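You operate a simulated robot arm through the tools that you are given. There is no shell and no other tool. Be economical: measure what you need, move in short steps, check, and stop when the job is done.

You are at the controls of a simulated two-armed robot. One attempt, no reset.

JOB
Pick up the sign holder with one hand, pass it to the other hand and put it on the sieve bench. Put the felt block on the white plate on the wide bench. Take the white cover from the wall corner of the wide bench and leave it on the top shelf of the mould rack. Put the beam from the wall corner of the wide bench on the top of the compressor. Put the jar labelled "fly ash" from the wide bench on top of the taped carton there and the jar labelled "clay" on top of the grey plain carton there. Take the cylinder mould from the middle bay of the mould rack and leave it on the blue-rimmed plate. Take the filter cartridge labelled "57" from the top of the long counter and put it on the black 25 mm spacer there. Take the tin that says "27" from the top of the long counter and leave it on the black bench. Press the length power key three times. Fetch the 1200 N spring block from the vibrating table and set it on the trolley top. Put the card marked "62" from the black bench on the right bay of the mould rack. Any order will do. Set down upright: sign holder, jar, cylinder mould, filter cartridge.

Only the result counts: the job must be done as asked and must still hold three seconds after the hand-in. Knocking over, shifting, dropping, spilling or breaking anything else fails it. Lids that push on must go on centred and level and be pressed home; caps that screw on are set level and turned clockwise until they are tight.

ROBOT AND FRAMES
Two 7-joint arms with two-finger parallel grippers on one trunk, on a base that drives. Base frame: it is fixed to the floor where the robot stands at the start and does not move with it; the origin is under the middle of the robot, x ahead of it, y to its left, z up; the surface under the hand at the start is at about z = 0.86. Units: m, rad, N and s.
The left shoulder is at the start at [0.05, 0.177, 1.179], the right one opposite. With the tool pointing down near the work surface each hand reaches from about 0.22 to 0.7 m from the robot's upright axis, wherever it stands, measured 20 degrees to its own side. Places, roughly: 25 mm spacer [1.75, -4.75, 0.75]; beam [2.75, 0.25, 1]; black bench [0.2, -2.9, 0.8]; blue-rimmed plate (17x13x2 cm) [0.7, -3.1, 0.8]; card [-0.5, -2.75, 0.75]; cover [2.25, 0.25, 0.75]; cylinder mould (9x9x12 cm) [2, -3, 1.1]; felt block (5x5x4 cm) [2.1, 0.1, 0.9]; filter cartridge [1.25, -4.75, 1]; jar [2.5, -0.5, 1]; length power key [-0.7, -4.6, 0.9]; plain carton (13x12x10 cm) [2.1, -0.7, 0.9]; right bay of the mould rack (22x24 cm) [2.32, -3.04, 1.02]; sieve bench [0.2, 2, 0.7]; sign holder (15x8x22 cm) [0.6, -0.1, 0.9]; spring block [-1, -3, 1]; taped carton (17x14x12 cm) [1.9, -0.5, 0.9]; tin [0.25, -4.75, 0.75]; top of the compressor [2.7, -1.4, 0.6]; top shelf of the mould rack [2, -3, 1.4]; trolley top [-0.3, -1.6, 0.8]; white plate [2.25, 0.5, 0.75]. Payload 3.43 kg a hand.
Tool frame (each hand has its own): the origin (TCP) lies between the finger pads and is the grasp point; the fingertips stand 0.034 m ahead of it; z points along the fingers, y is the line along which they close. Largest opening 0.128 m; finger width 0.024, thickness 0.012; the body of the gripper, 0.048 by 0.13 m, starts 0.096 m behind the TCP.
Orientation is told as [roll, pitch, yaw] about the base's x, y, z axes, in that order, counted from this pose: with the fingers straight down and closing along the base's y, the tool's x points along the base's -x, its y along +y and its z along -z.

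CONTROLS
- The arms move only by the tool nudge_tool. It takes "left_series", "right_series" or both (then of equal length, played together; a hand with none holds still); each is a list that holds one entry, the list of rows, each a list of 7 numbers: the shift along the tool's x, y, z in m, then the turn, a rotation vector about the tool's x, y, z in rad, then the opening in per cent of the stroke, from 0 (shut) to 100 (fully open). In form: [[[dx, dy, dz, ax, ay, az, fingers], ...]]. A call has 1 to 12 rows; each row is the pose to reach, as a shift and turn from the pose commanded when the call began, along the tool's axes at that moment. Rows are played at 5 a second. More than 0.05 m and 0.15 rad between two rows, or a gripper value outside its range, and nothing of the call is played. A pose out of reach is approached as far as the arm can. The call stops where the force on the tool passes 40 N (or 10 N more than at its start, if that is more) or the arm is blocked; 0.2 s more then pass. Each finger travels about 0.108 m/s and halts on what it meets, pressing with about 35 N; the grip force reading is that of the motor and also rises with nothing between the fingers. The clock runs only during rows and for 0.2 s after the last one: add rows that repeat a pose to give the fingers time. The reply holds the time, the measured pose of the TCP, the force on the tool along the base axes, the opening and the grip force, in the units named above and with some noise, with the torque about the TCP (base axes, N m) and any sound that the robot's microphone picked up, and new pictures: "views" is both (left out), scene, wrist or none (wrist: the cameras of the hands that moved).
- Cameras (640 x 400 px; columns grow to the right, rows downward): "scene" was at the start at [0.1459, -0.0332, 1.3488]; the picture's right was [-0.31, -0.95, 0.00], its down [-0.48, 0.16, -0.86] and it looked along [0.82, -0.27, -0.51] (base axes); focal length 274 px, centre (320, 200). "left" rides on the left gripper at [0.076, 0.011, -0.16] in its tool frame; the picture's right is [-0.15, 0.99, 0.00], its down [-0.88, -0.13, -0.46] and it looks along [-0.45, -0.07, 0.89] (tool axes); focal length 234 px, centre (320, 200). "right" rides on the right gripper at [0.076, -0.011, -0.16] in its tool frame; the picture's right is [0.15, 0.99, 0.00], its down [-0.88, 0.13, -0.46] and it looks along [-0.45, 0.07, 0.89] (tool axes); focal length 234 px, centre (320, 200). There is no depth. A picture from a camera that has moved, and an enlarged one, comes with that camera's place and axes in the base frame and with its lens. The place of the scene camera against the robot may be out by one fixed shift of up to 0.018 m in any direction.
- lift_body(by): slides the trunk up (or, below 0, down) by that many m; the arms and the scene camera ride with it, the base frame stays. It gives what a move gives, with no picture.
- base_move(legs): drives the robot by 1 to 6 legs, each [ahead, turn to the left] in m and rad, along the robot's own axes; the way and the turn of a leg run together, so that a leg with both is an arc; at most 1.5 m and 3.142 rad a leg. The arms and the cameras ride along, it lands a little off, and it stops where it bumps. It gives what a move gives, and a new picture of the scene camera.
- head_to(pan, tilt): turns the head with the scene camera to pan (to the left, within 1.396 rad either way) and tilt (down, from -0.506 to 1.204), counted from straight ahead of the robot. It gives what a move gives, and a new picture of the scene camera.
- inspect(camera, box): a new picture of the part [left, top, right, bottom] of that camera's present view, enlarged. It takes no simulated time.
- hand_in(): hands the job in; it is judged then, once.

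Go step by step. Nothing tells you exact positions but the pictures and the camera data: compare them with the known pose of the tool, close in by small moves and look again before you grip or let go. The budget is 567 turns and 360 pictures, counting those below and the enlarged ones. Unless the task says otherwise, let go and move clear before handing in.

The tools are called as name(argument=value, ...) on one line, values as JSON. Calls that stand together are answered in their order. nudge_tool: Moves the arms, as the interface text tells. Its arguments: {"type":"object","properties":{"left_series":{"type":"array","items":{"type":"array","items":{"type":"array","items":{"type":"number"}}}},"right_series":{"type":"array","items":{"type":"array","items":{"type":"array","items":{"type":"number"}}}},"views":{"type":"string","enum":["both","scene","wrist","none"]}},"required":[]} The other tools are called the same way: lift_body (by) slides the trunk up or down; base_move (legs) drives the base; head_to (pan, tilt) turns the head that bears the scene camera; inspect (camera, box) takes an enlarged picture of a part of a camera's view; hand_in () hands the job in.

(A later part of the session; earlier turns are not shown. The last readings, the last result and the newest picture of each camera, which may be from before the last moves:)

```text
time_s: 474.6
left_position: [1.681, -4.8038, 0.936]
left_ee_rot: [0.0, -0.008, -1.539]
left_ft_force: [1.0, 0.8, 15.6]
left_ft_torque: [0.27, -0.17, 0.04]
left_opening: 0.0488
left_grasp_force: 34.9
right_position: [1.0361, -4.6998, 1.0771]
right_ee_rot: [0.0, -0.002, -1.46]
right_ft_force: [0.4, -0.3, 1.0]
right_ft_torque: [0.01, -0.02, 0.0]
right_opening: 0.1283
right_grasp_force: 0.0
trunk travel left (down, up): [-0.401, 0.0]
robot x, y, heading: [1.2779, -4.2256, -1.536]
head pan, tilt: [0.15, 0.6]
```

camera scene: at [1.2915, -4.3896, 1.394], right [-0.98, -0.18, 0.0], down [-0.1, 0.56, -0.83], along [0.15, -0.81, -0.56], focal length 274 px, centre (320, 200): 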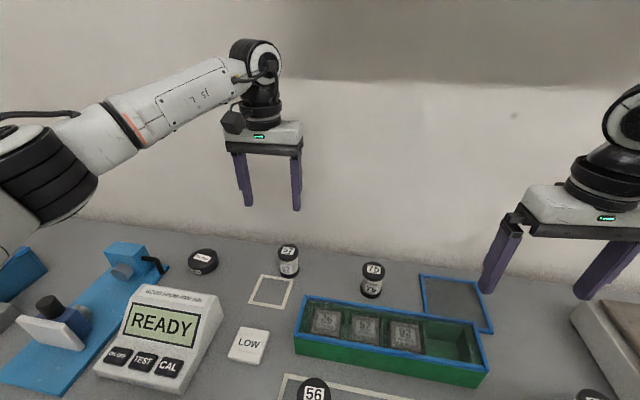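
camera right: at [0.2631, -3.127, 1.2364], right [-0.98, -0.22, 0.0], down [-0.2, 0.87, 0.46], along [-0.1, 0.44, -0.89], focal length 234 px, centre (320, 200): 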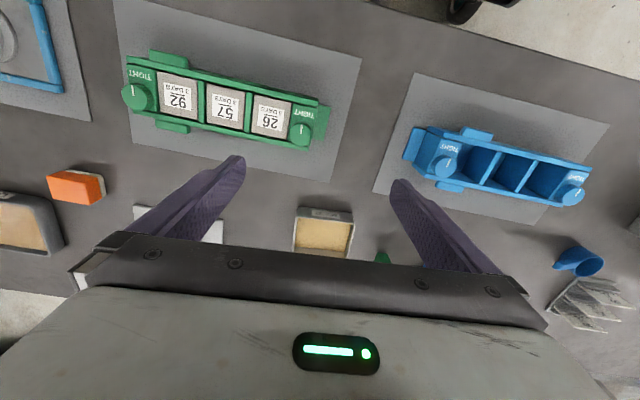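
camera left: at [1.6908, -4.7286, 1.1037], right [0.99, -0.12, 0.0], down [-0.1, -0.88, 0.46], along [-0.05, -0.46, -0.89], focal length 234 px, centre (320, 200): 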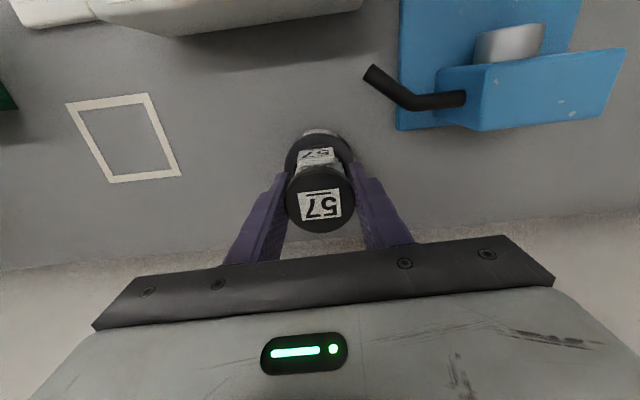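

Contact on the spacer. Release symmetrically and rise.

nudge_tool(left_series=[[[0, 0, -0.001, 0, 0, 0, 42], [0, 0, -0.001, 0, 0, 0, 52], [0, 0, -0.001, 0, 0, 0, 60], [0, 0, -0.04, 0, 0, 0, 60], [0, 0, -0.085, 0, 0, 0, 60], [0, 0, -0.13, 0, 0, 0, 70]]], views="both")

```text
time_s: 476.0
left_position: [1.6789, -4.8025, 1.0647]
left_ee_rot: [0.002, -0.001, -1.541]
left_ft_force: [-0.7, 0.3, 0.0]
left_ft_torque: [-0.03, -0.03, -0.04]
left_opening: 0.0898
left_grasp_force: 0.0
right_position: [1.0351, -4.7007, 1.077]
right_ee_rot: [-0.001, -0.002, -1.458]
right_ft_force: [0.8, -0.2, -0.4]
right_ft_torque: [0.01, 0.0, 0.0]
right_opening: 0.1281
right_grasp_force: 0.0
trunk travel left (down, up): [-0.401, 0.0]
robot x, y, heading: [1.2832, -4.2282, -1.538]
head pan, tilt: [0.15, 0.6]
camera scene: at [1.2906, -4.3892, 1.394], right [-0.98, -0.18, 0.0], down [-0.1, 0.55, -0.83], along [0.15, -0.81, -0.56], focal length 274 px, centre (320, 200)
camera left: at [1.6891, -4.727, 1.2241], right [0.99, -0.12, 0.0], down [-0.1, -0.88, 0.46], along [-0.05, -0.45, -0.89], focal length 234 px, centre (320, 200)
```

scene: 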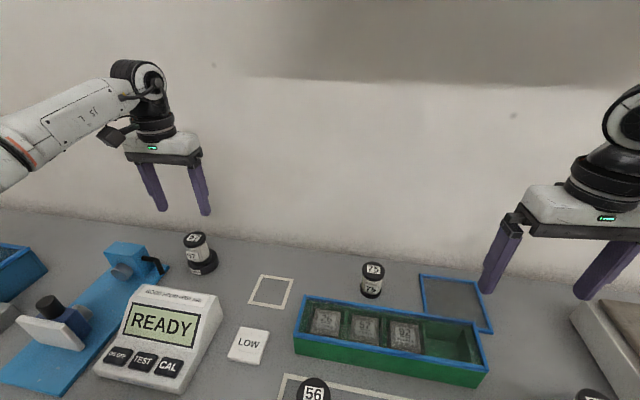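
left: 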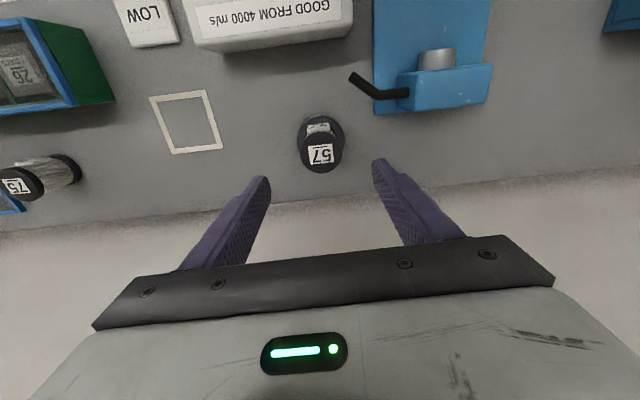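

Cartridge 57 stands on the 25 mm spacer. I fold the left hand, back off and drive out toward the vibrating table's end of the black bench.

nudge_tool(left_series=[[[0.01, -0.01, -0.04, 0, 0, 0, 80], [0.04, -0.03, -0.07, 0, 0, 0, 100], [0.08, -0.05, -0.09, 0, 0, 0, 100], [0.12, -0.07, -0.11, 0, 0, 0, 100], [0.16, -0.09, -0.115, 0, 0, 0, 100], [0.2, -0.12, -0.115, 0, 0, 0, 100]]], views="none")

base_move(legs=[[-0.42, 0], [0, -1.6], [1.5, 0], [1.35, 0]])

```text
time_s: 477.4
left_position: [1.5547, -4.6058, 1.1805]
left_ee_rot: [0.0, -0.003, -1.538]
left_ft_force: [-0.7, 0.1, 0.2]
left_ft_torque: [-0.04, 0.0, -0.04]
left_opening: 0.128
left_grasp_force: 0.0
right_position: [1.0351, -4.7023, 1.0754]
right_ee_rot: [0.0, -0.003, -1.459]
right_ft_force: [0.3, -0.2, 0.3]
right_ft_torque: [-0.04, -0.02, -0.02]
right_opening: 0.1282
right_grasp_force: 0.0
trunk travel left (down, up): [-0.401, 0.0]
robot x, y, heading: [1.2806, -4.2254, -1.54]
head pan, tilt: [0.15, 0.6]
```

```text
time_s: 497.3
left_position: [-1.9743, -4.0798, 1.1785]
left_ee_rot: [-0.001, -0.003, -3.133]
left_ft_force: [0.0, -0.1, 0.2]
left_ft_torque: [0.02, -0.03, 0.03]
left_opening: 0.1281
left_grasp_force: 0.1
right_position: [-2.0586, -3.5575, 1.0754]
right_ee_rot: [0.0, 0.001, -3.05]
right_ft_force: [0.2, -0.7, 0.4]
right_ft_torque: [0.0, 0.0, 0.0]
right_opening: 0.1277
right_grasp_force: 0.1
trunk travel left (down, up): [-0.401, 0.0]
robot x, y, heading: [-1.5874, -3.8149, -3.13]
head pan, tilt: [0.15, 0.6]
camera scene: at [-1.7565, -3.8341, 1.3939], right [-0.16, 0.99, 0.0], down [0.56, 0.09, -0.82], along [-0.81, -0.14, -0.57], focal length 274 px, centre (320, 200)
```

scene: 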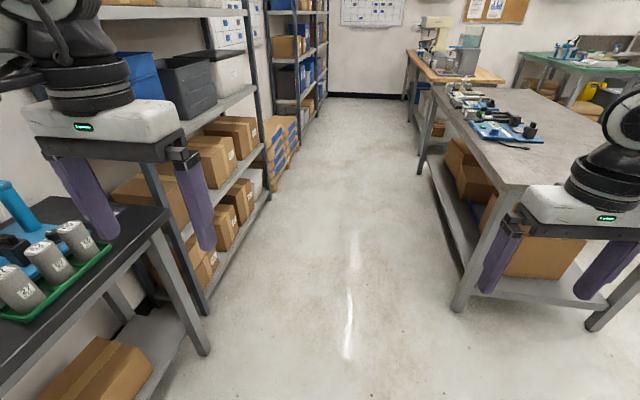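

nudge_tool(right_series=[[[0.03, 0, -0.04, 0, 0, 0, 100], [0.06, 0, -0.08, 0, 0, 0, 100], [0.1, 0, -0.11, 0, 0, 0, 100]]], views="none")

base_move(legs=[[0, -1.57], [0.88, 0], [0, -1.57]])

head_to(pan=0.0, tilt=0.6)

```text
time_s: 498.1
left_position: [-1.9731, -4.0789, 1.1781]
left_ee_rot: [0.0, -0.004, -3.133]
left_ft_force: [-0.2, 0.1, -0.4]
left_ft_torque: [-0.04, 0.04, -0.04]
left_opening: 0.1282
left_grasp_force: 0.0
right_position: [-1.9539, -3.5501, 1.1877]
right_ee_rot: [0.0, -0.001, -3.051]
right_ft_force: [1.2, 0.1, 0.1]
right_ft_torque: [-0.01, 0.03, -0.01]
right_opening: 0.1279
right_grasp_force: 0.0
trunk travel left (down, up): [-0.401, 0.0]
robot x, y, heading: [-1.589, -3.8144, -3.128]
head pan, tilt: [0.15, 0.6]
```

```text
time_s: 510.3
left_position: [-1.2189, -2.6668, 1.1792]
left_ee_rot: [0.002, -0.004, 0.037]
left_ft_force: [0.2, 0.6, -0.5]
left_ft_torque: [-0.04, -0.01, 0.0]
left_opening: 0.1278
left_grasp_force: 0.1
right_position: [-1.2201, -3.197, 1.1871]
right_ee_rot: [0.001, 0.0, 0.12]
right_ft_force: [1.2, -0.2, 0.3]
right_ft_torque: [0.0, -0.02, 0.03]
right_opening: 0.1276
right_grasp_force: 0.1
trunk travel left (down, up): [-0.401, 0.0]
robot x, y, heading: [-1.5953, -2.9416, 0.043]
head pan, tilt: [0.15, 0.6]
camera scene: at [-1.4485, -2.9284, 1.394], right [0.19, -0.98, 0.0], down [-0.55, -0.11, -0.83], along [0.81, 0.16, -0.56], focal length 274 px, centre (320, 200)
```

scene: 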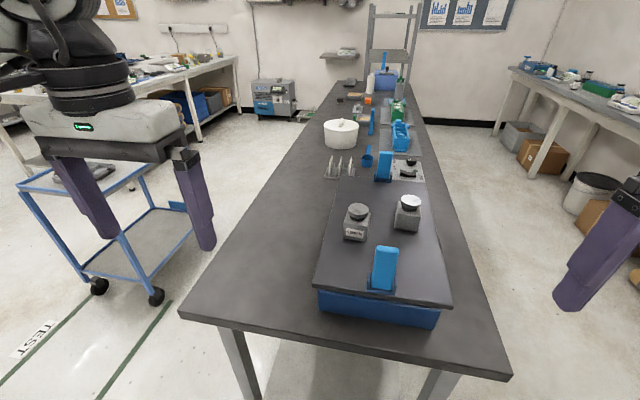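

```text
time_s: 511.0
left_position: [-1.2187, -2.6673, 1.1783]
left_ee_rot: [0.0, -0.004, 0.038]
left_ft_force: [-0.4, -0.6, -0.8]
left_ft_torque: [-0.03, 0.0, 0.0]
left_opening: 0.128
left_grasp_force: 0.1
right_position: [-1.2219, -3.1969, 1.1862]
right_ee_rot: [0.0, -0.001, 0.12]
right_ft_force: [-0.2, 0.3, 0.0]
right_ft_torque: [-0.01, -0.03, -0.04]
right_opening: 0.1279
right_grasp_force: 0.0
trunk travel left (down, up): [-0.401, 0.0]
robot x, y, heading: [-1.5943, -2.9433, 0.041]
head pan, tilt: [0.0, 0.6]
camera scene: at [-1.4469, -2.9413, 1.394], right [0.04, -1.0, 0.0], down [-0.56, -0.02, -0.83], along [0.82, 0.04, -0.56], focal length 274 px, centre (320, 200)
```

scene: 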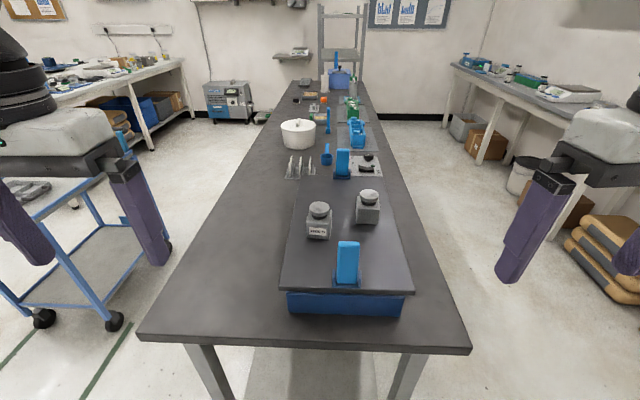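

inspect(camera="scene", box=[275, 180, 395, 300])

```text
3.33 times, centred on (335, 240) of scene
camera zoom: at [-1.4469, -2.9413, 1.394], right [0.04, -1.0, 0.0], down [-0.56, -0.02, -0.83], along [0.82, 0.04, -0.56], focal length 912 px, centre (270, 67)
```

zoom: 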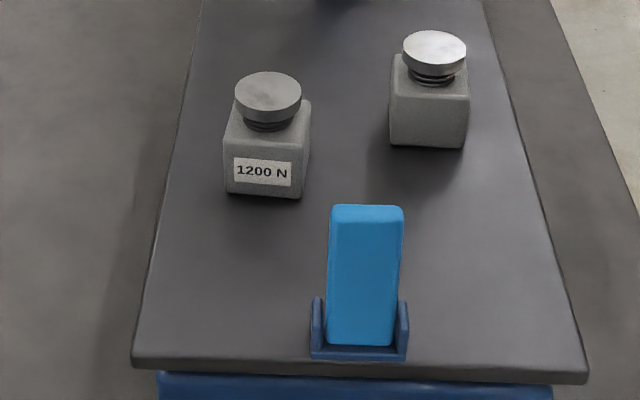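

The 1200 N block is confirmed (left one from here). I drive closer and bring the right hand above it.

base_move(legs=[[0.18, -0.02]])

nudge_tool(right_series=[[[0.0, 0.04, 0, 0, 0, 0, 90], [0.0, 0.08, 0.0, 0, 0, 0, 80], [0.0, 0.12, 0.0, 0, 0, 0, 75], [-0.02, 0.16, 0.0, 0, 0, 0, 75], [-0.05, 0.19, 0.0, 0, 0, 0.02, 75], [-0.08, 0.22, 0.0, 0, 0, 0.05, 75], [-0.1, 0.25, 0.0, 0, 0, 0.08, 75], [-0.13, 0.265, 0.01, 0, 0, 0.1, 75], [-0.15, 0.265, 0.03, 0, 0, 0.12, 75]]], views="both")

```text
time_s: 512.5
left_position: [-1.0311, -2.669, 1.1783]
left_ee_rot: [0.0, -0.001, 0.017]
left_ft_force: [-0.1, 0.1, -0.4]
left_ft_torque: [0.01, 0.04, -0.04]
left_opening: 0.1282
left_grasp_force: 0.0
right_position: [-1.0449, -3.1991, 1.1856]
right_ee_rot: [-0.001, 0.001, 0.097]
right_ft_force: [-0.8, -1.1, -0.4]
right_ft_torque: [0.0, 0.02, -0.03]
right_opening: 0.1278
right_grasp_force: 0.0
trunk travel left (down, up): [-0.401, 0.0]
robot x, y, heading: [-1.415, -2.9371, 0.02]
head pan, tilt: [0.0, 0.6]
camera scene: at [-1.2657, -2.9389, 1.3939], right [0.02, -1.0, 0.0], down [-0.57, -0.01, -0.82], along [0.82, 0.02, -0.57], focal length 274 px, centre (320, 200)
```

scene: 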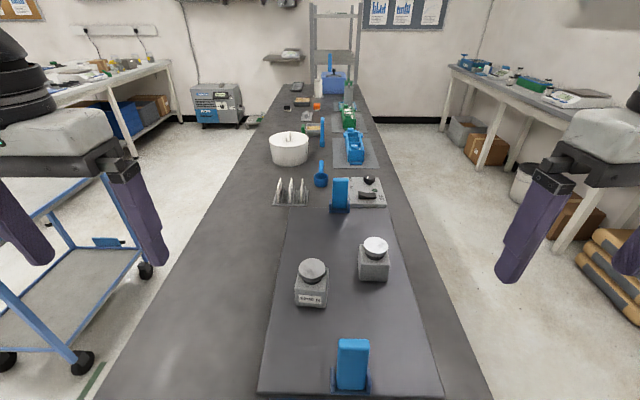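

```text
time_s: 514.5
left_position: [-1.032, -2.6681, 1.1799]
left_ee_rot: [0.001, -0.004, 0.015]
left_ft_force: [-0.1, 0.9, -0.2]
left_ft_torque: [0.01, 0.01, 0.01]
left_opening: 0.1278
left_grasp_force: 0.0
right_position: [-0.9214, -2.9213, 1.1561]
right_ee_rot: [0.0, -0.001, -0.022]
right_ft_force: [-0.3, -1.0, -0.1]
right_ft_torque: [0.02, 0.0, 0.0]
right_opening: 0.096
right_grasp_force: 0.1
trunk travel left (down, up): [-0.401, 0.0]
robot x, y, heading: [-1.4124, -2.9384, 0.02]
head pan, tilt: [0.0, 0.6]
camera scene: at [-1.2662, -2.939, 1.3939], right [0.02, -1.0, 0.0], down [-0.57, -0.01, -0.82], along [0.82, 0.02, -0.57], focal length 274 px, centre (320, 200)
camera right: at [-0.9974, -2.93, 1.3164], right [-0.12, 0.99, 0.0], down [0.88, 0.11, 0.46], along [0.45, 0.06, -0.89], focal length 234 px, centre (320, 200)
```

scene: 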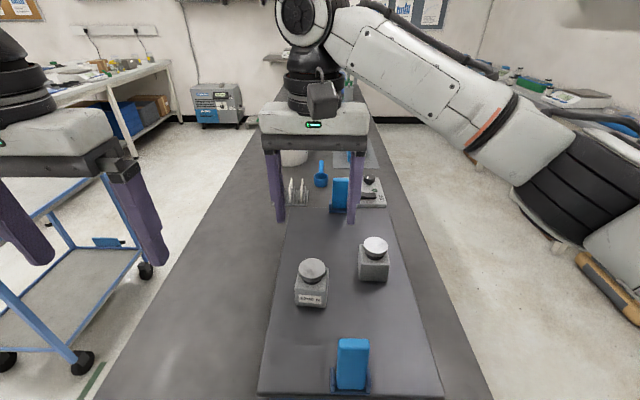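
right: 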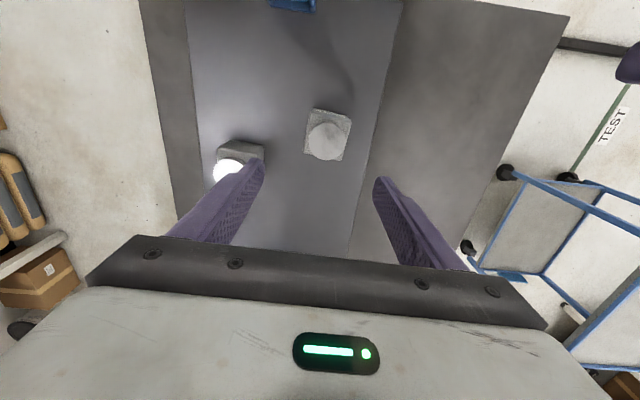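

Block centre ≈(−.938,−2.912), table top ≈.955. I align and lower part-way.

nudge_tool(right_series=[[[0.008, 0.004, 0.03, 0, 0, 0, 75], [0.0168, 0.0087, 0.07, 0, 0, 0.02, 75], [0.0168, 0.0087, 0.096, 0, 0, 0.02, 75]]], views="wrist")

```text
time_s: 515.3
left_position: [-1.0318, -2.6694, 1.1791]
left_ee_rot: [-0.001, -0.002, 0.015]
left_ft_force: [0.9, 0.8, -0.2]
left_ft_torque: [0.01, 0.02, -0.01]
left_opening: 0.1279
left_grasp_force: 0.1
right_position: [-0.9395, -2.9108, 1.0607]
right_ee_rot: [0.001, -0.002, -0.042]
right_ft_force: [-0.3, 0.2, 0.3]
right_ft_torque: [-0.01, 0.0, 0.01]
right_opening: 0.0962
right_grasp_force: 0.1
trunk travel left (down, up): [-0.401, 0.0]
robot x, y, heading: [-1.4128, -2.9404, 0.024]
head pan, tilt: [0.0, 0.6]
camera right: at [-1.0152, -2.9193, 1.221], right [-0.1, 0.99, 0.0], down [0.88, 0.09, 0.46], along [0.45, 0.05, -0.89], focal length 234 px, centre (320, 200)
```

right: 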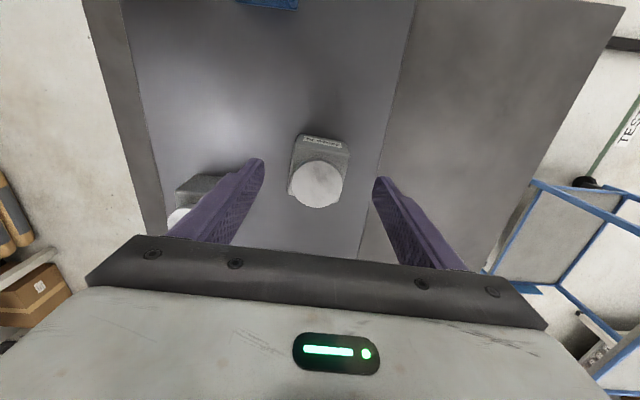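

nudge_tool(right_series=[[[0.003, 0, 0.03, 0, 0, 0, 75], [0.003, 0, 0.06, 0, 0, 0, 75], [0.003, 0, 0.06, 0, 0, 0, 50], [0.003, 0, 0.06, 0, 0, 0, 25], [0.003, 0, 0.06, 0, 0, 0, 0], [0.003, 0, 0.06, 0, 0, 0, 0], [0.003, 0, 0.04, 0, 0, 0, 0], [0.003, 0, 0.0, 0, 0, 0, 0]]], views="wrist")

```text
time_s: 517.1
left_position: [-1.033, -2.6693, 1.1791]
left_ee_rot: [0.001, -0.004, 0.016]
left_ft_force: [-0.2, 0.3, 0.5]
left_ft_torque: [-0.01, -0.04, 0.01]
left_opening: 0.1278
left_grasp_force: 0.0
right_position: [-0.9447, -2.9129, 1.0599]
right_ee_rot: [-0.002, 0.0, -0.043]
right_ft_force: [0.3, 0.0, -6.4]
right_ft_torque: [0.04, 0.11, 0.04]
right_opening: 0.0566
right_grasp_force: 34.9
trunk travel left (down, up): [-0.401, 0.0]
robot x, y, heading: [-1.4171, -2.9364, 0.023]
head pan, tilt: [0.0, 0.6]
camera right: at [-1.0209, -2.9211, 1.22], right [-0.11, 0.99, 0.0], down [0.89, 0.09, 0.46], along [0.45, 0.05, -0.89], focal length 234 px, centre (320, 200)
```

right: 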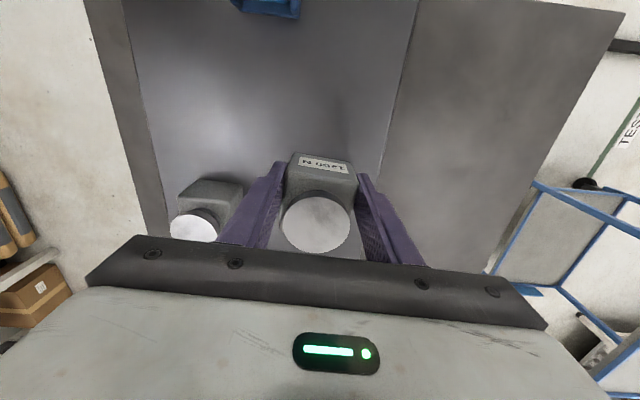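

Block held. I raise it, back off, and go around to the front lane between the trolley and the black bench.

nudge_tool(right_series=[[[0, 0, -0.04, 0, 0, 0, 0], [0, 0, -0.08, 0, 0, 0, 0], [0.03, 0, -0.11, 0, 0, 0, 0], [0.06, -0.03, -0.13, 0, 0, 0, 0], [0.09, -0.07, -0.13, 0, 0, 0, 0], [0.11, -0.11, -0.13, 0, 0, 0, 0], [0.11, -0.15, -0.13, 0, 0, 0, 0], [0.11, -0.19, -0.13, 0, 0, 0, 0]]], views="none")

base_move(legs=[[-0.2, 0], [0, 1.55], [0.7, 0], [0, -1.57]])

```text
time_s: 518.9
left_position: [-1.0328, -2.6706, 1.1796]
left_ee_rot: [0.0, -0.004, 0.016]
left_ft_force: [-0.5, -0.4, 0.1]
left_ft_torque: [0.05, 0.0, 0.03]
left_opening: 0.1281
left_grasp_force: 0.0
right_position: [-1.0627, -3.0976, 1.1888]
right_ee_rot: [-0.001, 0.001, -0.041]
right_ft_force: [0.5, -0.9, -7.0]
right_ft_torque: [0.0, 0.09, -0.03]
right_opening: 0.0561
right_grasp_force: 34.9
trunk travel left (down, up): [-0.401, 0.0]
robot x, y, heading: [-1.4155, -2.9355, 0.022]
head pan, tilt: [0.0, 0.6]
```

```text
time_s: 531.6
left_position: [-1.243, -1.9955, 1.1801]
left_ee_rot: [0.001, -0.005, -0.011]
left_ft_force: [-0.2, -0.2, 1.0]
left_ft_torque: [0.02, 0.0, -0.01]
left_opening: 0.1281
left_grasp_force: 0.0
right_position: [-1.2843, -2.42, 1.1897]
right_ee_rot: [0.001, 0.0, -0.069]
right_ft_force: [-0.2, 0.5, -7.3]
right_ft_torque: [0.02, 0.08, -0.01]
right_opening: 0.0557
right_grasp_force: 35.0
trunk travel left (down, up): [-0.401, 0.0]
robot x, y, heading: [-1.634, -2.2532, -0.007]
head pan, tilt: [0.0, 0.6]
camera scene: at [-1.4838, -2.2581, 1.3939], right [-0.01, -1.0, 0.0], down [-0.57, 0.0, -0.82], along [0.82, 0.0, -0.57], focal length 274 px, centre (320, 200)
```

scene: 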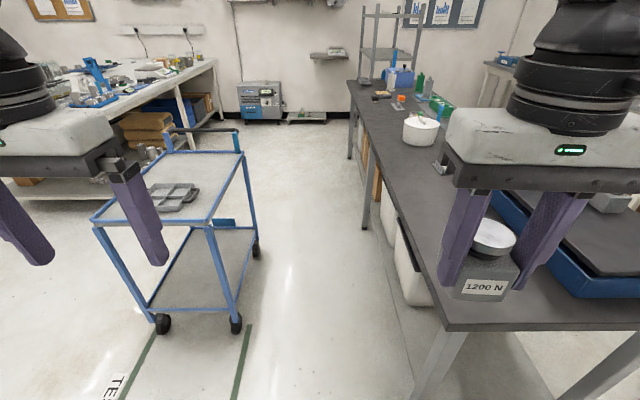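

base_move(legs=[[1.3, 0.02], [0, -1.57]])

head_to(pan=0.0, tilt=0.7)

```text
time_s: 542.0
left_position: [-0.0593, -2.6246, 1.1789]
left_ee_rot: [0.001, -0.002, -1.557]
left_ft_force: [-0.1, -0.1, 0.5]
left_ft_torque: [0.02, -0.05, 0.0]
left_opening: 0.1277
left_grasp_force: 0.0
right_position: [-0.4872, -2.5923, 1.1886]
right_ee_rot: [0.001, 0.0, -1.617]
right_ft_force: [-0.1, 0.7, -6.6]
right_ft_torque: [0.08, -0.01, 0.01]
right_opening: 0.0556
right_grasp_force: 34.4
trunk travel left (down, up): [-0.401, 0.0]
robot x, y, heading: [-0.329, -2.2423, -1.548]
head pan, tilt: [0.0, 0.6]
camera scene: at [-0.3344, -2.4038, 1.3939], right [-1.0, -0.02, 0.0], down [-0.01, 0.57, -0.82], along [0.02, -0.82, -0.57], focal length 274 px, centre (320, 200)
```

scene: 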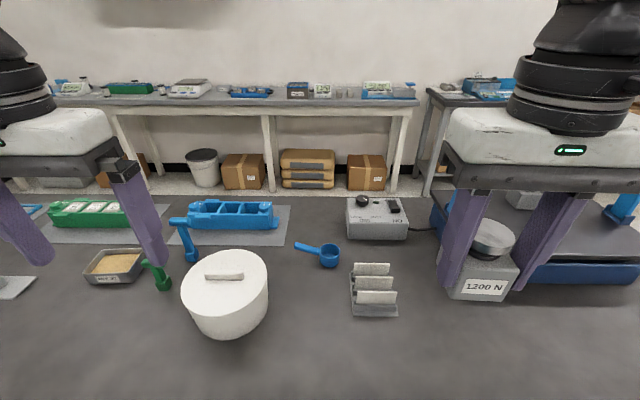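

```text
time_s: 542.7
left_position: [-0.0611, -2.6227, 1.1785]
left_ee_rot: [-0.001, -0.004, -1.555]
left_ft_force: [-0.1, 0.7, -0.9]
left_ft_torque: [0.01, 0.01, -0.03]
left_opening: 0.128
left_grasp_force: 0.1
right_position: [-0.4863, -2.5925, 1.189]
right_ee_rot: [0.0, 0.0, -1.615]
right_ft_force: [0.8, 1.3, -6.6]
right_ft_torque: [0.06, -0.01, 0.01]
right_opening: 0.0555
right_grasp_force: 35.5
trunk travel left (down, up): [-0.401, 0.0]
robot x, y, heading: [-0.3283, -2.2411, -1.549]
head pan, tilt: [0.0, 0.7]
camera scene: at [-0.3343, -2.4003, 1.3853], right [-1.0, -0.02, 0.0], down [-0.01, 0.64, -0.76], along [0.01, -0.76, -0.64], focal length 274 px, centre (320, 200)
```

scene: 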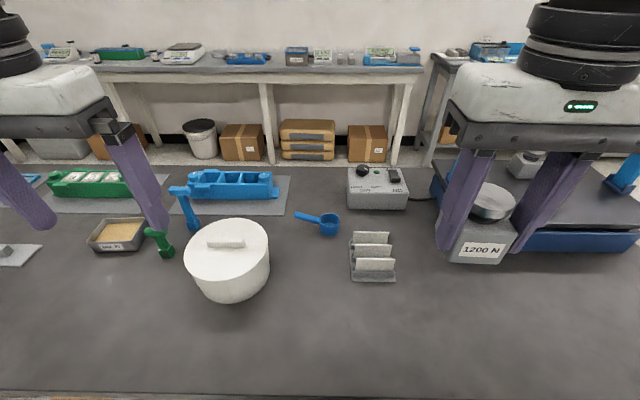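

I'll deliver the spring block to the trolley first: turn around to face it.

base_move(legs=[[0, 3.12]])

```text
time_s: 550.5
left_position: [-0.6084, -1.8667, 1.1787]
left_ee_rot: [-0.001, -0.003, 1.621]
left_ft_force: [0.3, -0.6, -0.3]
left_ft_torque: [-0.01, 0.01, 0.01]
left_opening: 0.1281
left_grasp_force: 0.0
right_position: [-0.1812, -1.8811, 1.1887]
right_ee_rot: [0.0, 0.001, 1.564]
right_ft_force: [-0.5, 0.3, -6.7]
right_ft_torque: [-0.15, -0.03, 0.03]
right_opening: 0.0558
right_grasp_force: 34.9
trunk travel left (down, up): [-0.401, 0.0]
robot x, y, heading: [-0.3267, -2.2405, 1.632]
head pan, tilt: [0.0, 0.7]
camera scene: at [-0.3454, -2.0898, 1.3853], right [1.0, 0.06, 0.0], down [0.04, -0.64, -0.76], along [-0.04, 0.76, -0.64], focal length 274 px, centre (320, 200)
```

scene: 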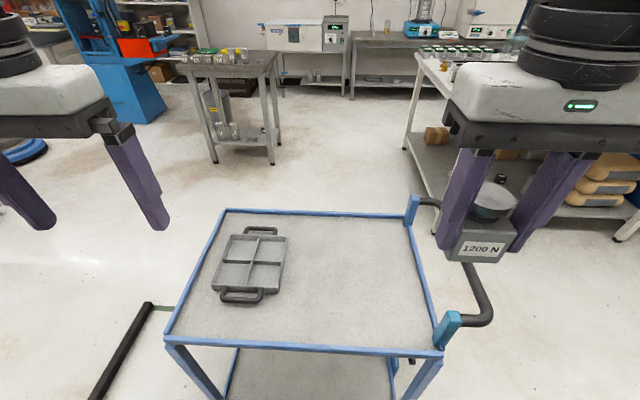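

The trolley's right half is free. I move the block over (−.25,−1.63) and partly down.

nudge_tool(right_series=[[[-0.03, 0.01, 0, 0, 0, 0, 0], [-0.065, 0.02, 0, 0, 0, 0, 0], [-0.1, 0.03, 0, 0, 0, 0, 0], [-0.14, 0.04, 0.01, 0, 0, 0, 0], [-0.18, 0.05, 0.03, 0, 0, 0, 0], [-0.215, 0.06, 0.06, 0, 0, 0, 0], [-0.245, 0.07, 0.095, 0, 0, 0, 0], [-0.25, 0.072, 0.14, 0, 0, 0, 0], [-0.25, 0.072, 0.185, 0, 0, 0, 0], [-0.25, 0.072, 0.23, 0, 0, 0, 0], [-0.25, 0.072, 0.27, 0, 0, 0, 0], [-0.25, 0.072, 0.31, 0, 0, 0, 0]]], views="both")

```text
time_s: 553.1
left_position: [-0.6087, -1.8649, 1.1783]
left_ee_rot: [0.001, -0.004, 1.621]
left_ft_force: [0.2, 0.5, -1.0]
left_ft_torque: [0.0, -0.02, -0.03]
left_opening: 0.1278
left_grasp_force: 0.0
right_position: [-0.252, -1.6309, 0.8757]
right_ee_rot: [0.001, 0.0, 1.563]
right_ft_force: [1.0, -0.5, -6.4]
right_ft_torque: [-0.14, -0.02, 0.0]
right_opening: 0.0558
right_grasp_force: 34.9
trunk travel left (down, up): [-0.401, 0.0]
robot x, y, heading: [-0.3267, -2.2414, 1.628]
head pan, tilt: [0.0, 0.7]
camera scene: at [-0.3454, -2.0891, 1.3852], right [1.0, 0.06, 0.0], down [0.04, -0.64, -0.76], along [-0.04, 0.76, -0.65], focal length 274 px, centre (320, 200)
camera right: at [-0.242, -1.707, 1.0373], right [-0.99, -0.14, 0.0], down [-0.12, 0.88, 0.46], along [-0.06, 0.45, -0.89], focal length 234 px, centre (320, 200)
```

scene: 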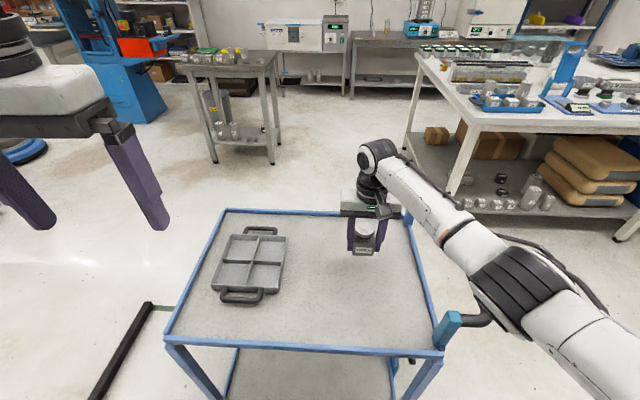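
right: 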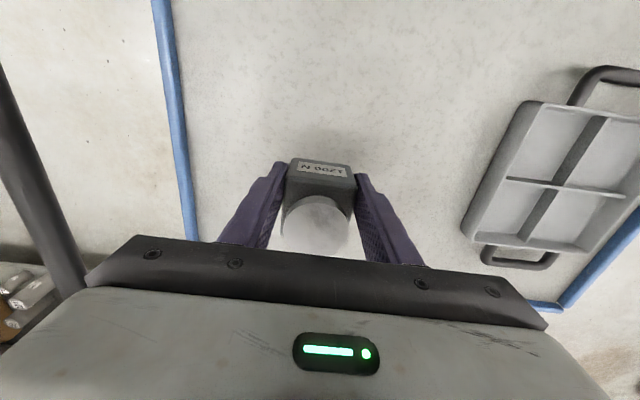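

nudge_tool(right_series=[[[0, 0, 0.025, 0, 0, 0, 0], [0, 0, 0.045, 0, 0, 0, 0], [0, 0, 0.055, 0, 0, 0, 0]]], views="none")

```text
time_s: 553.9
left_position: [-0.6072, -1.8652, 1.1781]
left_ee_rot: [-0.001, -0.005, 1.621]
left_ft_force: [0.5, -0.2, -0.1]
left_ft_torque: [-0.03, -0.04, 0.0]
left_opening: 0.1278
left_grasp_force: 0.0
right_position: [-0.2519, -1.6311, 0.8226]
right_ee_rot: [-0.002, 0.001, 1.566]
right_ft_force: [0.7, 0.5, -7.5]
right_ft_torque: [-0.09, 0.01, 0.0]
right_opening: 0.0556
right_grasp_force: 35.2
trunk travel left (down, up): [-0.401, 0.0]
robot x, y, heading: [-0.3299, -2.2414, 1.628]
head pan, tilt: [0.0, 0.7]
```

nudge_tool(right_series=[[[0, 0, 0.006, 0, 0, 0, 0], [0, 0, 0.012, 0, 0, 0, 0], [0, 0, 0.016, 0, 0, 0, 0]]], views="wrist")

```text
time_s: 554.7
left_position: [-0.6086, -1.8665, 1.1778]
left_ee_rot: [-0.001, -0.004, 1.621]
left_ft_force: [0.7, 0.5, -0.5]
left_ft_torque: [-0.04, 0.03, -0.01]
left_opening: 0.1278
left_grasp_force: 0.1
right_position: [-0.2514, -1.6322, 0.809]
right_ee_rot: [0.001, -0.002, 1.563]
right_ft_force: [0.3, -0.1, -3.2]
right_ft_torque: [0.03, -0.09, -0.07]
right_opening: 0.0554
right_grasp_force: 35.0
trunk travel left (down, up): [-0.401, 0.0]
robot x, y, heading: [-0.3298, -2.2394, 1.63]
head pan, tilt: [0.0, 0.7]
camera right: at [-0.2402, -1.7078, 0.9688], right [-0.99, -0.14, 0.0], down [-0.12, 0.88, 0.46], along [-0.06, 0.45, -0.89], focal length 234 px, centre (320, 200)
```

right: 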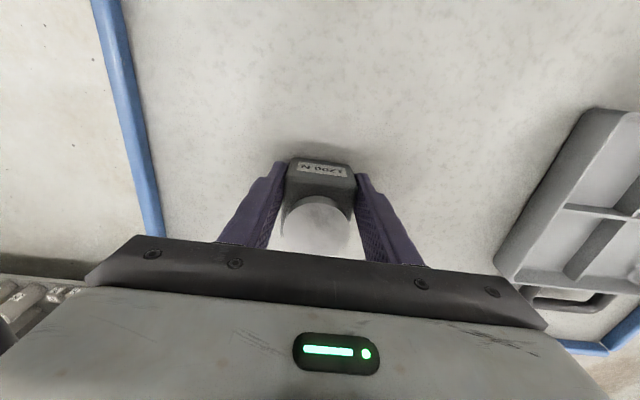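

Contact is beginning. 2 mm more, then release and rise.

nudge_tool(right_series=[[[0, 0, 0.002, 0, 0, 0, 0], [0, 0, 0.002, 0, 0, 0, 50], [0, 0, 0.002, 0, 0, 0, 60], [0, 0, 0.002, 0, 0, 0, 70], [0, 0, -0.04, 0, 0, 0, 70], [0, 0, -0.085, 0, 0, 0, 70], [0, 0, -0.13, 0, 0, 0, 70], [0, 0, -0.175, 0, 0, 0, 70], [0.02, 0, -0.215, 0, 0, 0, 70], [0.05, 0, -0.25, 0, 0, 0, 80], [0.09, 0, -0.28, 0, 0, 0, 100], [0.13, 0, -0.31, 0, 0, 0, 100]]], views="both")

```text
time_s: 557.3
left_position: [-0.6089, -1.8673, 1.1788]
left_ee_rot: [-0.001, -0.005, 1.621]
left_ft_force: [0.1, -0.6, -0.1]
left_ft_torque: [-0.01, -0.03, 0.01]
left_opening: 0.1281
left_grasp_force: 0.0
right_position: [-0.248, -1.7625, 1.1202]
right_ee_rot: [-0.002, 0.001, 1.564]
right_ft_force: [-0.4, 0.3, -0.2]
right_ft_torque: [-0.02, -0.01, -0.01]
right_opening: 0.1281
right_grasp_force: 0.2
trunk travel left (down, up): [-0.401, 0.0]
robot x, y, heading: [-0.3263, -2.2404, 1.623]
head pan, tilt: [0.0, 0.7]
camera scene: at [-0.3457, -2.0911, 1.3854], right [1.0, 0.06, 0.0], down [0.04, -0.64, -0.77], along [-0.04, 0.76, -0.64], focal length 274 px, centre (320, 200)
camera right: at [-0.2389, -1.8382, 1.2802], right [-0.99, -0.14, 0.0], down [-0.12, 0.88, 0.46], along [-0.06, 0.45, -0.89], focal length 234 px, centre (320, 200)
```

scene: 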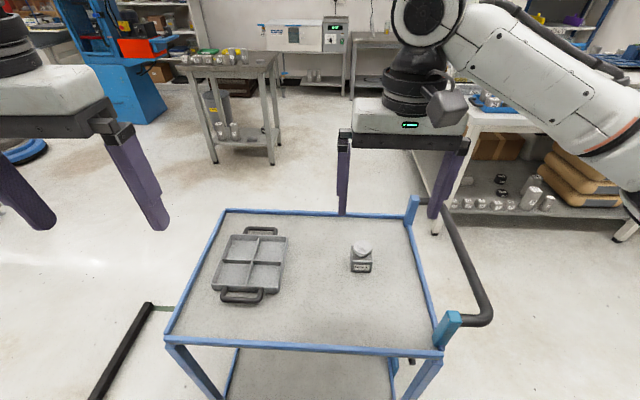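
right: 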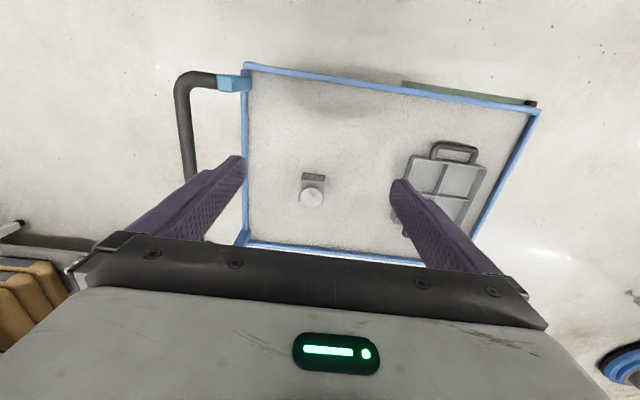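

The spring block stands on the trolley. I turn back to the card rack; the right hand will take card 62 by its side edges.

base_move(legs=[[0, -3.14]])

nudge_tool(right_series=[[[-0.02, -0.01, -0.01, 0, 0, 0, 100], [-0.05, -0.02, -0.01, 0, 0, 0, 100], [-0.08, -0.03, 0.0, 0, 0, 0, 100], [-0.1, -0.035, 0.02, 0, 0, 0, 100], [-0.1, -0.035, 0.03, 0, 0, 0, 100]]], views="both")

```text
time_s: 565.0
left_position: [-0.045, -2.6128, 1.1798]
left_ee_rot: [0.0, -0.004, -1.515]
left_ft_force: [-0.4, -0.2, 1.0]
left_ft_torque: [-0.03, 0.01, -0.04]
left_opening: 0.1283
left_grasp_force: 0.0
right_position: [-0.4036, -2.7194, 1.1195]
right_ee_rot: [0.0, 0.0, -1.572]
right_ft_force: [0.0, 0.1, 0.8]
right_ft_torque: [0.03, -0.01, 0.01]
right_opening: 0.128
right_grasp_force: 0.1
trunk travel left (down, up): [-0.401, 0.0]
robot x, y, heading: [-0.3298, -2.2426, -1.511]
head pan, tilt: [0.0, 0.7]
camera scene: at [-0.3276, -2.3996, 1.3854], right [-1.0, -0.06, 0.0], down [-0.04, 0.64, -0.76], along [0.05, -0.76, -0.64], focal length 274 px, centre (320, 200)
```

scene: 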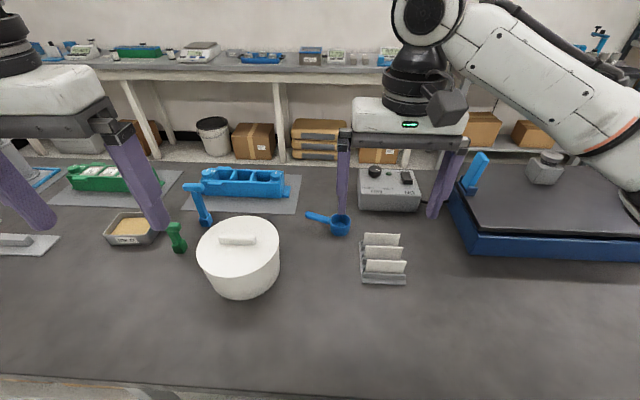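

```text
time_s: 566.2
left_position: [-0.0443, -2.6119, 1.1787]
left_ee_rot: [0.001, -0.006, -1.515]
left_ft_force: [-0.5, -0.3, 0.6]
left_ft_torque: [-0.03, 0.01, 0.0]
left_opening: 0.1282
left_grasp_force: 0.1
right_position: [-0.4382, -2.8212, 1.0891]
right_ee_rot: [-0.003, 0.0, -1.573]
right_ft_force: [0.9, -0.1, -0.6]
right_ft_torque: [-0.03, -0.02, 0.02]
right_opening: 0.1281
right_grasp_force: 0.1
trunk travel left (down, up): [-0.401, 0.0]
robot x, y, heading: [-0.3274, -2.2395, -1.508]
head pan, tilt: [0.0, 0.7]
camera scene: at [-0.3276, -2.3995, 1.3854], right [-1.0, -0.06, 0.0], down [-0.04, 0.64, -0.77], along [0.05, -0.76, -0.64], focal length 274 px, centre (320, 200)
camera right: at [-0.4493, -2.7445, 1.2485], right [0.99, 0.14, 0.0], down [0.13, -0.88, 0.46], along [0.06, -0.45, -0.89], focal length 234 px, centre (320, 200)
```

scene: 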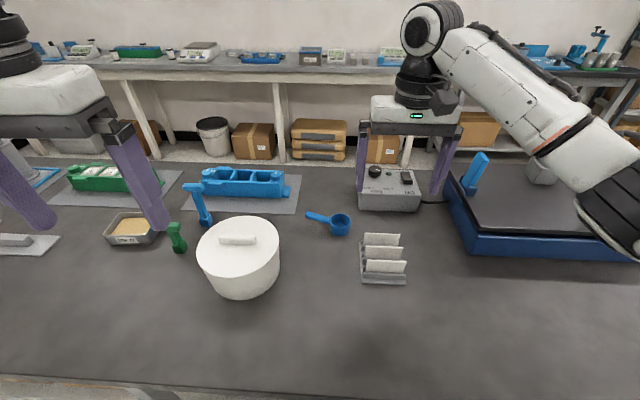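
right: 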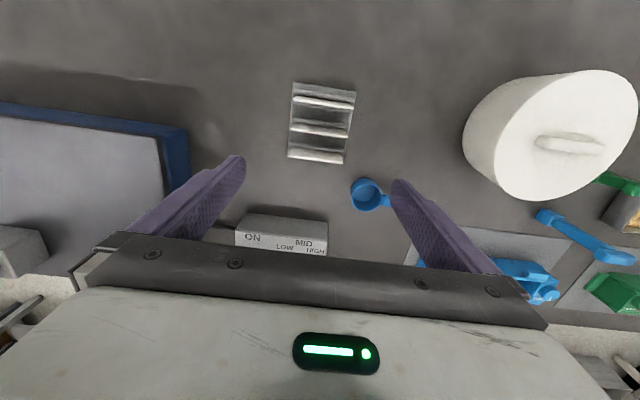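

inspect(camera="right", box=[260, 70, 390, 175])

```text
3.81 times, centred on (325, 122) of right
camera zoom: at [-0.4493, -2.7445, 1.2485], right [0.99, 0.14, 0.0], down [0.13, -0.88, 0.46], along [0.06, -0.45, -0.89], focal length 892 px, centre (301, 495)
```

zoom: 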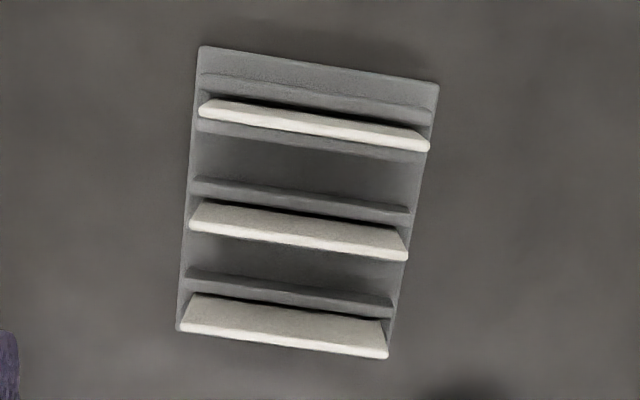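

Card 62 (middle): centre ≈(−.4415,−2.8136), 8.5 cm wide. I lower the open fingers to either side of it.

nudge_tool(right_series=[[[0.004, -0.002, 0.04, 0, 0, 0, 100], [0.0076, -0.0033, 0.08, 0, 0, 0, 100], [0.0076, -0.0033, 0.12, 0, 0, 0, 100], [0.0076, -0.0033, 0.145, 0, 0, 0, 100]]], views="wrist")

inspect(camera="right", box=[220, 80, 420, 230])

```text
time_s: 567.2
left_position: [-0.044, -2.6127, 1.1785]
left_ee_rot: [0.0, -0.004, -1.516]
left_ft_force: [-0.3, -0.5, -0.2]
left_ft_torque: [-0.01, 0.02, 0.0]
left_opening: 0.1278
left_grasp_force: 0.2
right_position: [-0.4431, -2.8139, 0.9428]
right_ee_rot: [0.0, -0.001, -1.574]
right_ft_force: [-0.8, 0.7, -0.4]
right_ft_torque: [0.01, -0.02, 0.01]
right_opening: 0.1281
right_grasp_force: 0.0
trunk travel left (down, up): [-0.401, 0.0]
robot x, y, heading: [-0.3285, -2.2409, -1.51]
head pan, tilt: [0.0, 0.7]
camera right: at [-0.4543, -2.7385, 1.1038], right [0.99, 0.14, 0.0], down [0.13, -0.88, 0.46], along [0.06, -0.45, -0.89], focal length 234 px, centre (320, 200)
```

right: 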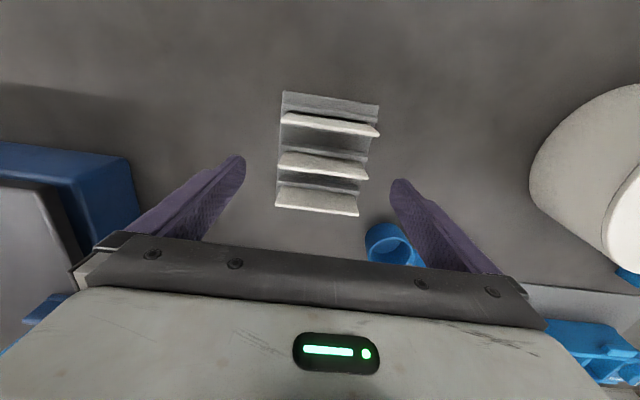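

```text
2.67 times, centred on (320, 155) of right
camera zoom: at [-0.4543, -2.7385, 1.1038], right [0.99, 0.14, 0.0], down [0.13, -0.88, 0.46], along [0.06, -0.45, -0.89], focal length 624 px, centre (320, 320)
```

zoom: 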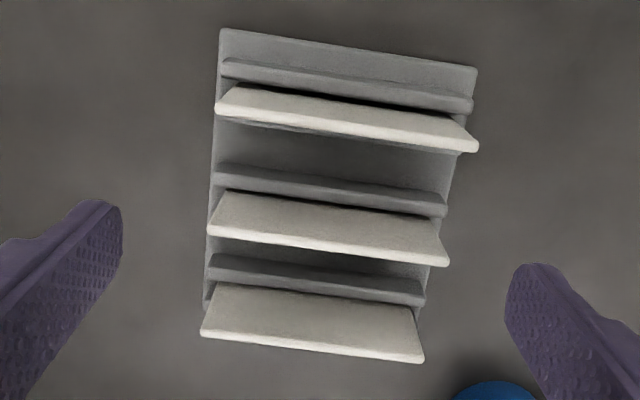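

Triangulated: card top z≈.90, x −.442, y −2.813 — aligned. Lower and close on its edges.

nudge_tool(right_series=[[[0, 0.001, 0.02, 0, 0, 0, 100], [0, 0.001, 0.036, 0, 0, 0, 100], [0, 0.001, 0.036, 0, 0, 0, 85], [0, 0.001, 0.036, 0, 0, 0, 72]]], views="wrist")

```text
time_s: 568.2
left_position: [-0.0463, -2.6117, 1.1792]
left_ee_rot: [-0.001, -0.004, -1.514]
left_ft_force: [0.4, 0.6, 0.5]
left_ft_torque: [0.01, -0.01, 0.0]
left_opening: 0.1281
left_grasp_force: 0.1
right_position: [-0.4403, -2.8123, 0.9086]
right_ee_rot: [-0.002, -0.001, -1.574]
right_ft_force: [-0.5, -0.7, 0.4]
right_ft_torque: [0.01, -0.01, 0.02]
right_opening: 0.0923
right_grasp_force: 0.1
trunk travel left (down, up): [-0.401, 0.0]
robot x, y, heading: [-0.3286, -2.2383, -1.508]
head pan, tilt: [0.0, 0.7]
camera right: at [-0.4524, -2.7371, 1.0685], right [0.99, 0.14, 0.0], down [0.13, -0.88, 0.46], along [0.06, -0.45, -0.89], focal length 234 px, centre (320, 200)
```

right: 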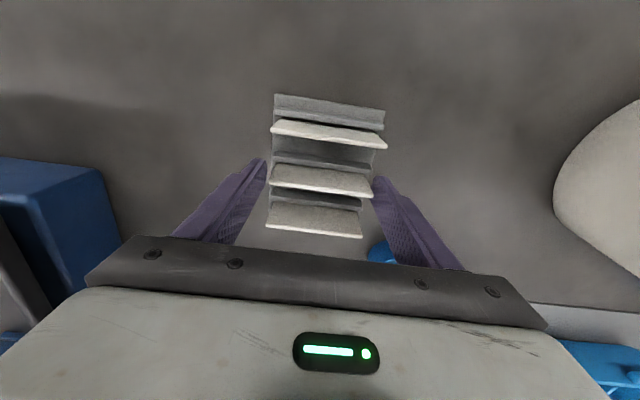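

nudge_tool(right_series=[[[0, 0, 0.002, 0, 0, 0, 60], [0, 0, 0.002, 0, 0, 0, 40], [0, 0, 0.002, 0, 0, 0, 0], [0, 0, 0.002, 0, 0, 0, 0], [0, 0, -0.01, 0, 0, 0, 0], [0, 0, -0.03, 0, 0, 0, 0], [0, 0, -0.06, 0, 0, 0, 0]]], views="wrist")

```text
time_s: 569.8
left_position: [-0.0438, -2.611, 1.1794]
left_ee_rot: [-0.002, -0.003, -1.515]
left_ft_force: [0.4, -0.3, 0.0]
left_ft_torque: [0.04, 0.01, -0.01]
left_opening: 0.1282
left_grasp_force: 0.1
right_position: [-0.4405, -2.8107, 0.9693]
right_ee_rot: [-0.002, 0.001, -1.573]
right_ft_force: [-0.7, 0.2, -0.9]
right_ft_torque: [0.02, 0.01, -0.01]
right_opening: 0.0837
right_grasp_force: 34.9
trunk travel left (down, up): [-0.401, 0.0]
robot x, y, heading: [-0.3264, -2.2349, -1.511]
head pan, tilt: [0.0, 0.7]
camera right: at [-0.4506, -2.7358, 1.1286], right [0.99, 0.14, 0.0], down [0.13, -0.88, 0.46], along [0.06, -0.45, -0.89], focal length 234 px, centre (320, 200)
```

right: 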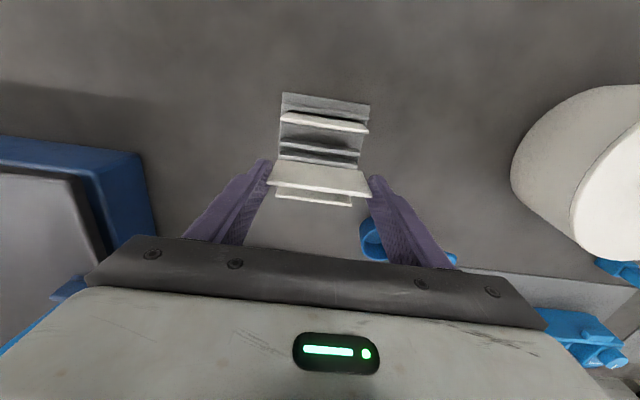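

Card 62 is out of the rack; the others stayed. I raise it and drive along the lane to the mould rack.

nudge_tool(right_series=[[[0, 0, -0.04, 0, 0, 0, 0], [0.02, 0, -0.08, 0, 0, 0, 0], [0.06, -0.01, -0.11, 0, 0, 0, 0], [0.1, -0.02, -0.14, 0, 0, 0, 0], [0.14, -0.04, -0.17, 0, 0, 0, 0], [0.17, -0.06, -0.2, 0, 0, 0, 0], [0.2, -0.08, -0.21, 0, 0, 0, 0]]], views="none")

base_move(legs=[[0, 1.54], [1.5, 0.0], [0.85, 0.0], [0, -1.6]])

head_to(pan=0.1, tilt=0.45)

```text
refused: row 3 steps farther than a row can; nothing moved
```

```text
time_s: 571.6
left_position: [0.0664, -2.4928, 1.1791]
left_ee_rot: [-0.001, -0.005, -1.162]
left_ft_force: [0.4, 0.2, -0.4]
left_ft_torque: [-0.01, -0.01, 0.01]
left_opening: 0.1281
left_grasp_force: 0.0
right_position: [-0.2497, -2.8187, 0.9678]
right_ee_rot: [-0.032, 0.012, -1.235]
right_ft_force: [0.2, -0.2, -0.5]
right_ft_torque: [-0.02, 0.0, -0.01]
right_opening: 0.0834
right_grasp_force: 34.9
trunk travel left (down, up): [-0.401, 0.0]
robot x, y, heading: [-0.3295, -2.2387, -1.156]
head pan, tilt: [0.0, 0.7]
stopped in leg 1: the force on the tool passed its limit at 64 N (the readings are from after the stop); the commanded pose is now the measured one
camera scene: at [-0.2751, -2.3871, 1.3854], right [-0.92, -0.4, 0.0], down [-0.26, 0.59, -0.77], along [0.31, -0.7, -0.64], focal length 274 px, centre (320, 200)
```

scene: 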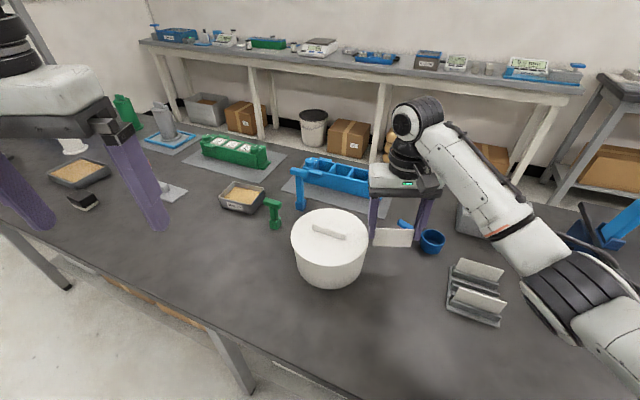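

```text
time_s: 572.4
left_position: [0.067, -2.4908, 1.1793]
left_ee_rot: [-0.002, -0.004, -1.163]
left_ft_force: [0.2, 0.1, -0.2]
left_ft_torque: [0.01, -0.03, -0.08]
left_opening: 0.1282
left_grasp_force: 0.1
right_position: [-0.2488, -2.8191, 0.9694]
right_ee_rot: [-0.032, 0.012, -1.235]
right_ft_force: [-0.8, 0.6, -0.7]
right_ft_torque: [-0.04, -0.01, 0.01]
right_opening: 0.0835
right_grasp_force: 35.0
trunk travel left (down, up): [-0.401, 0.0]
robot x, y, heading: [-0.3274, -2.2411, -1.157]
head pan, tilt: [0.099, 0.45]
camera scene: at [-0.2641, -2.3896, 1.4075], right [-0.87, -0.49, 0.0], down [-0.21, 0.38, -0.9], along [0.44, -0.79, -0.44], focal length 274 px, centre (320, 200)
```

scene: 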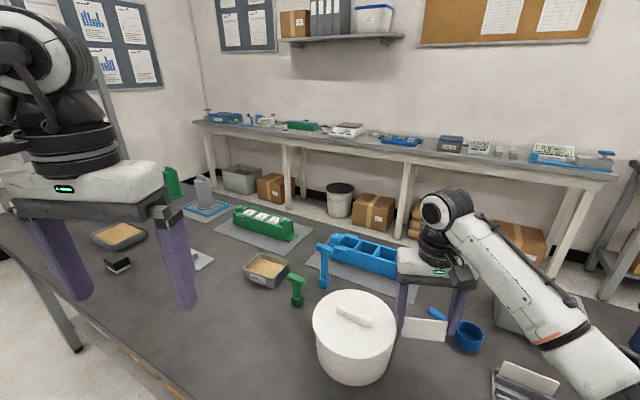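

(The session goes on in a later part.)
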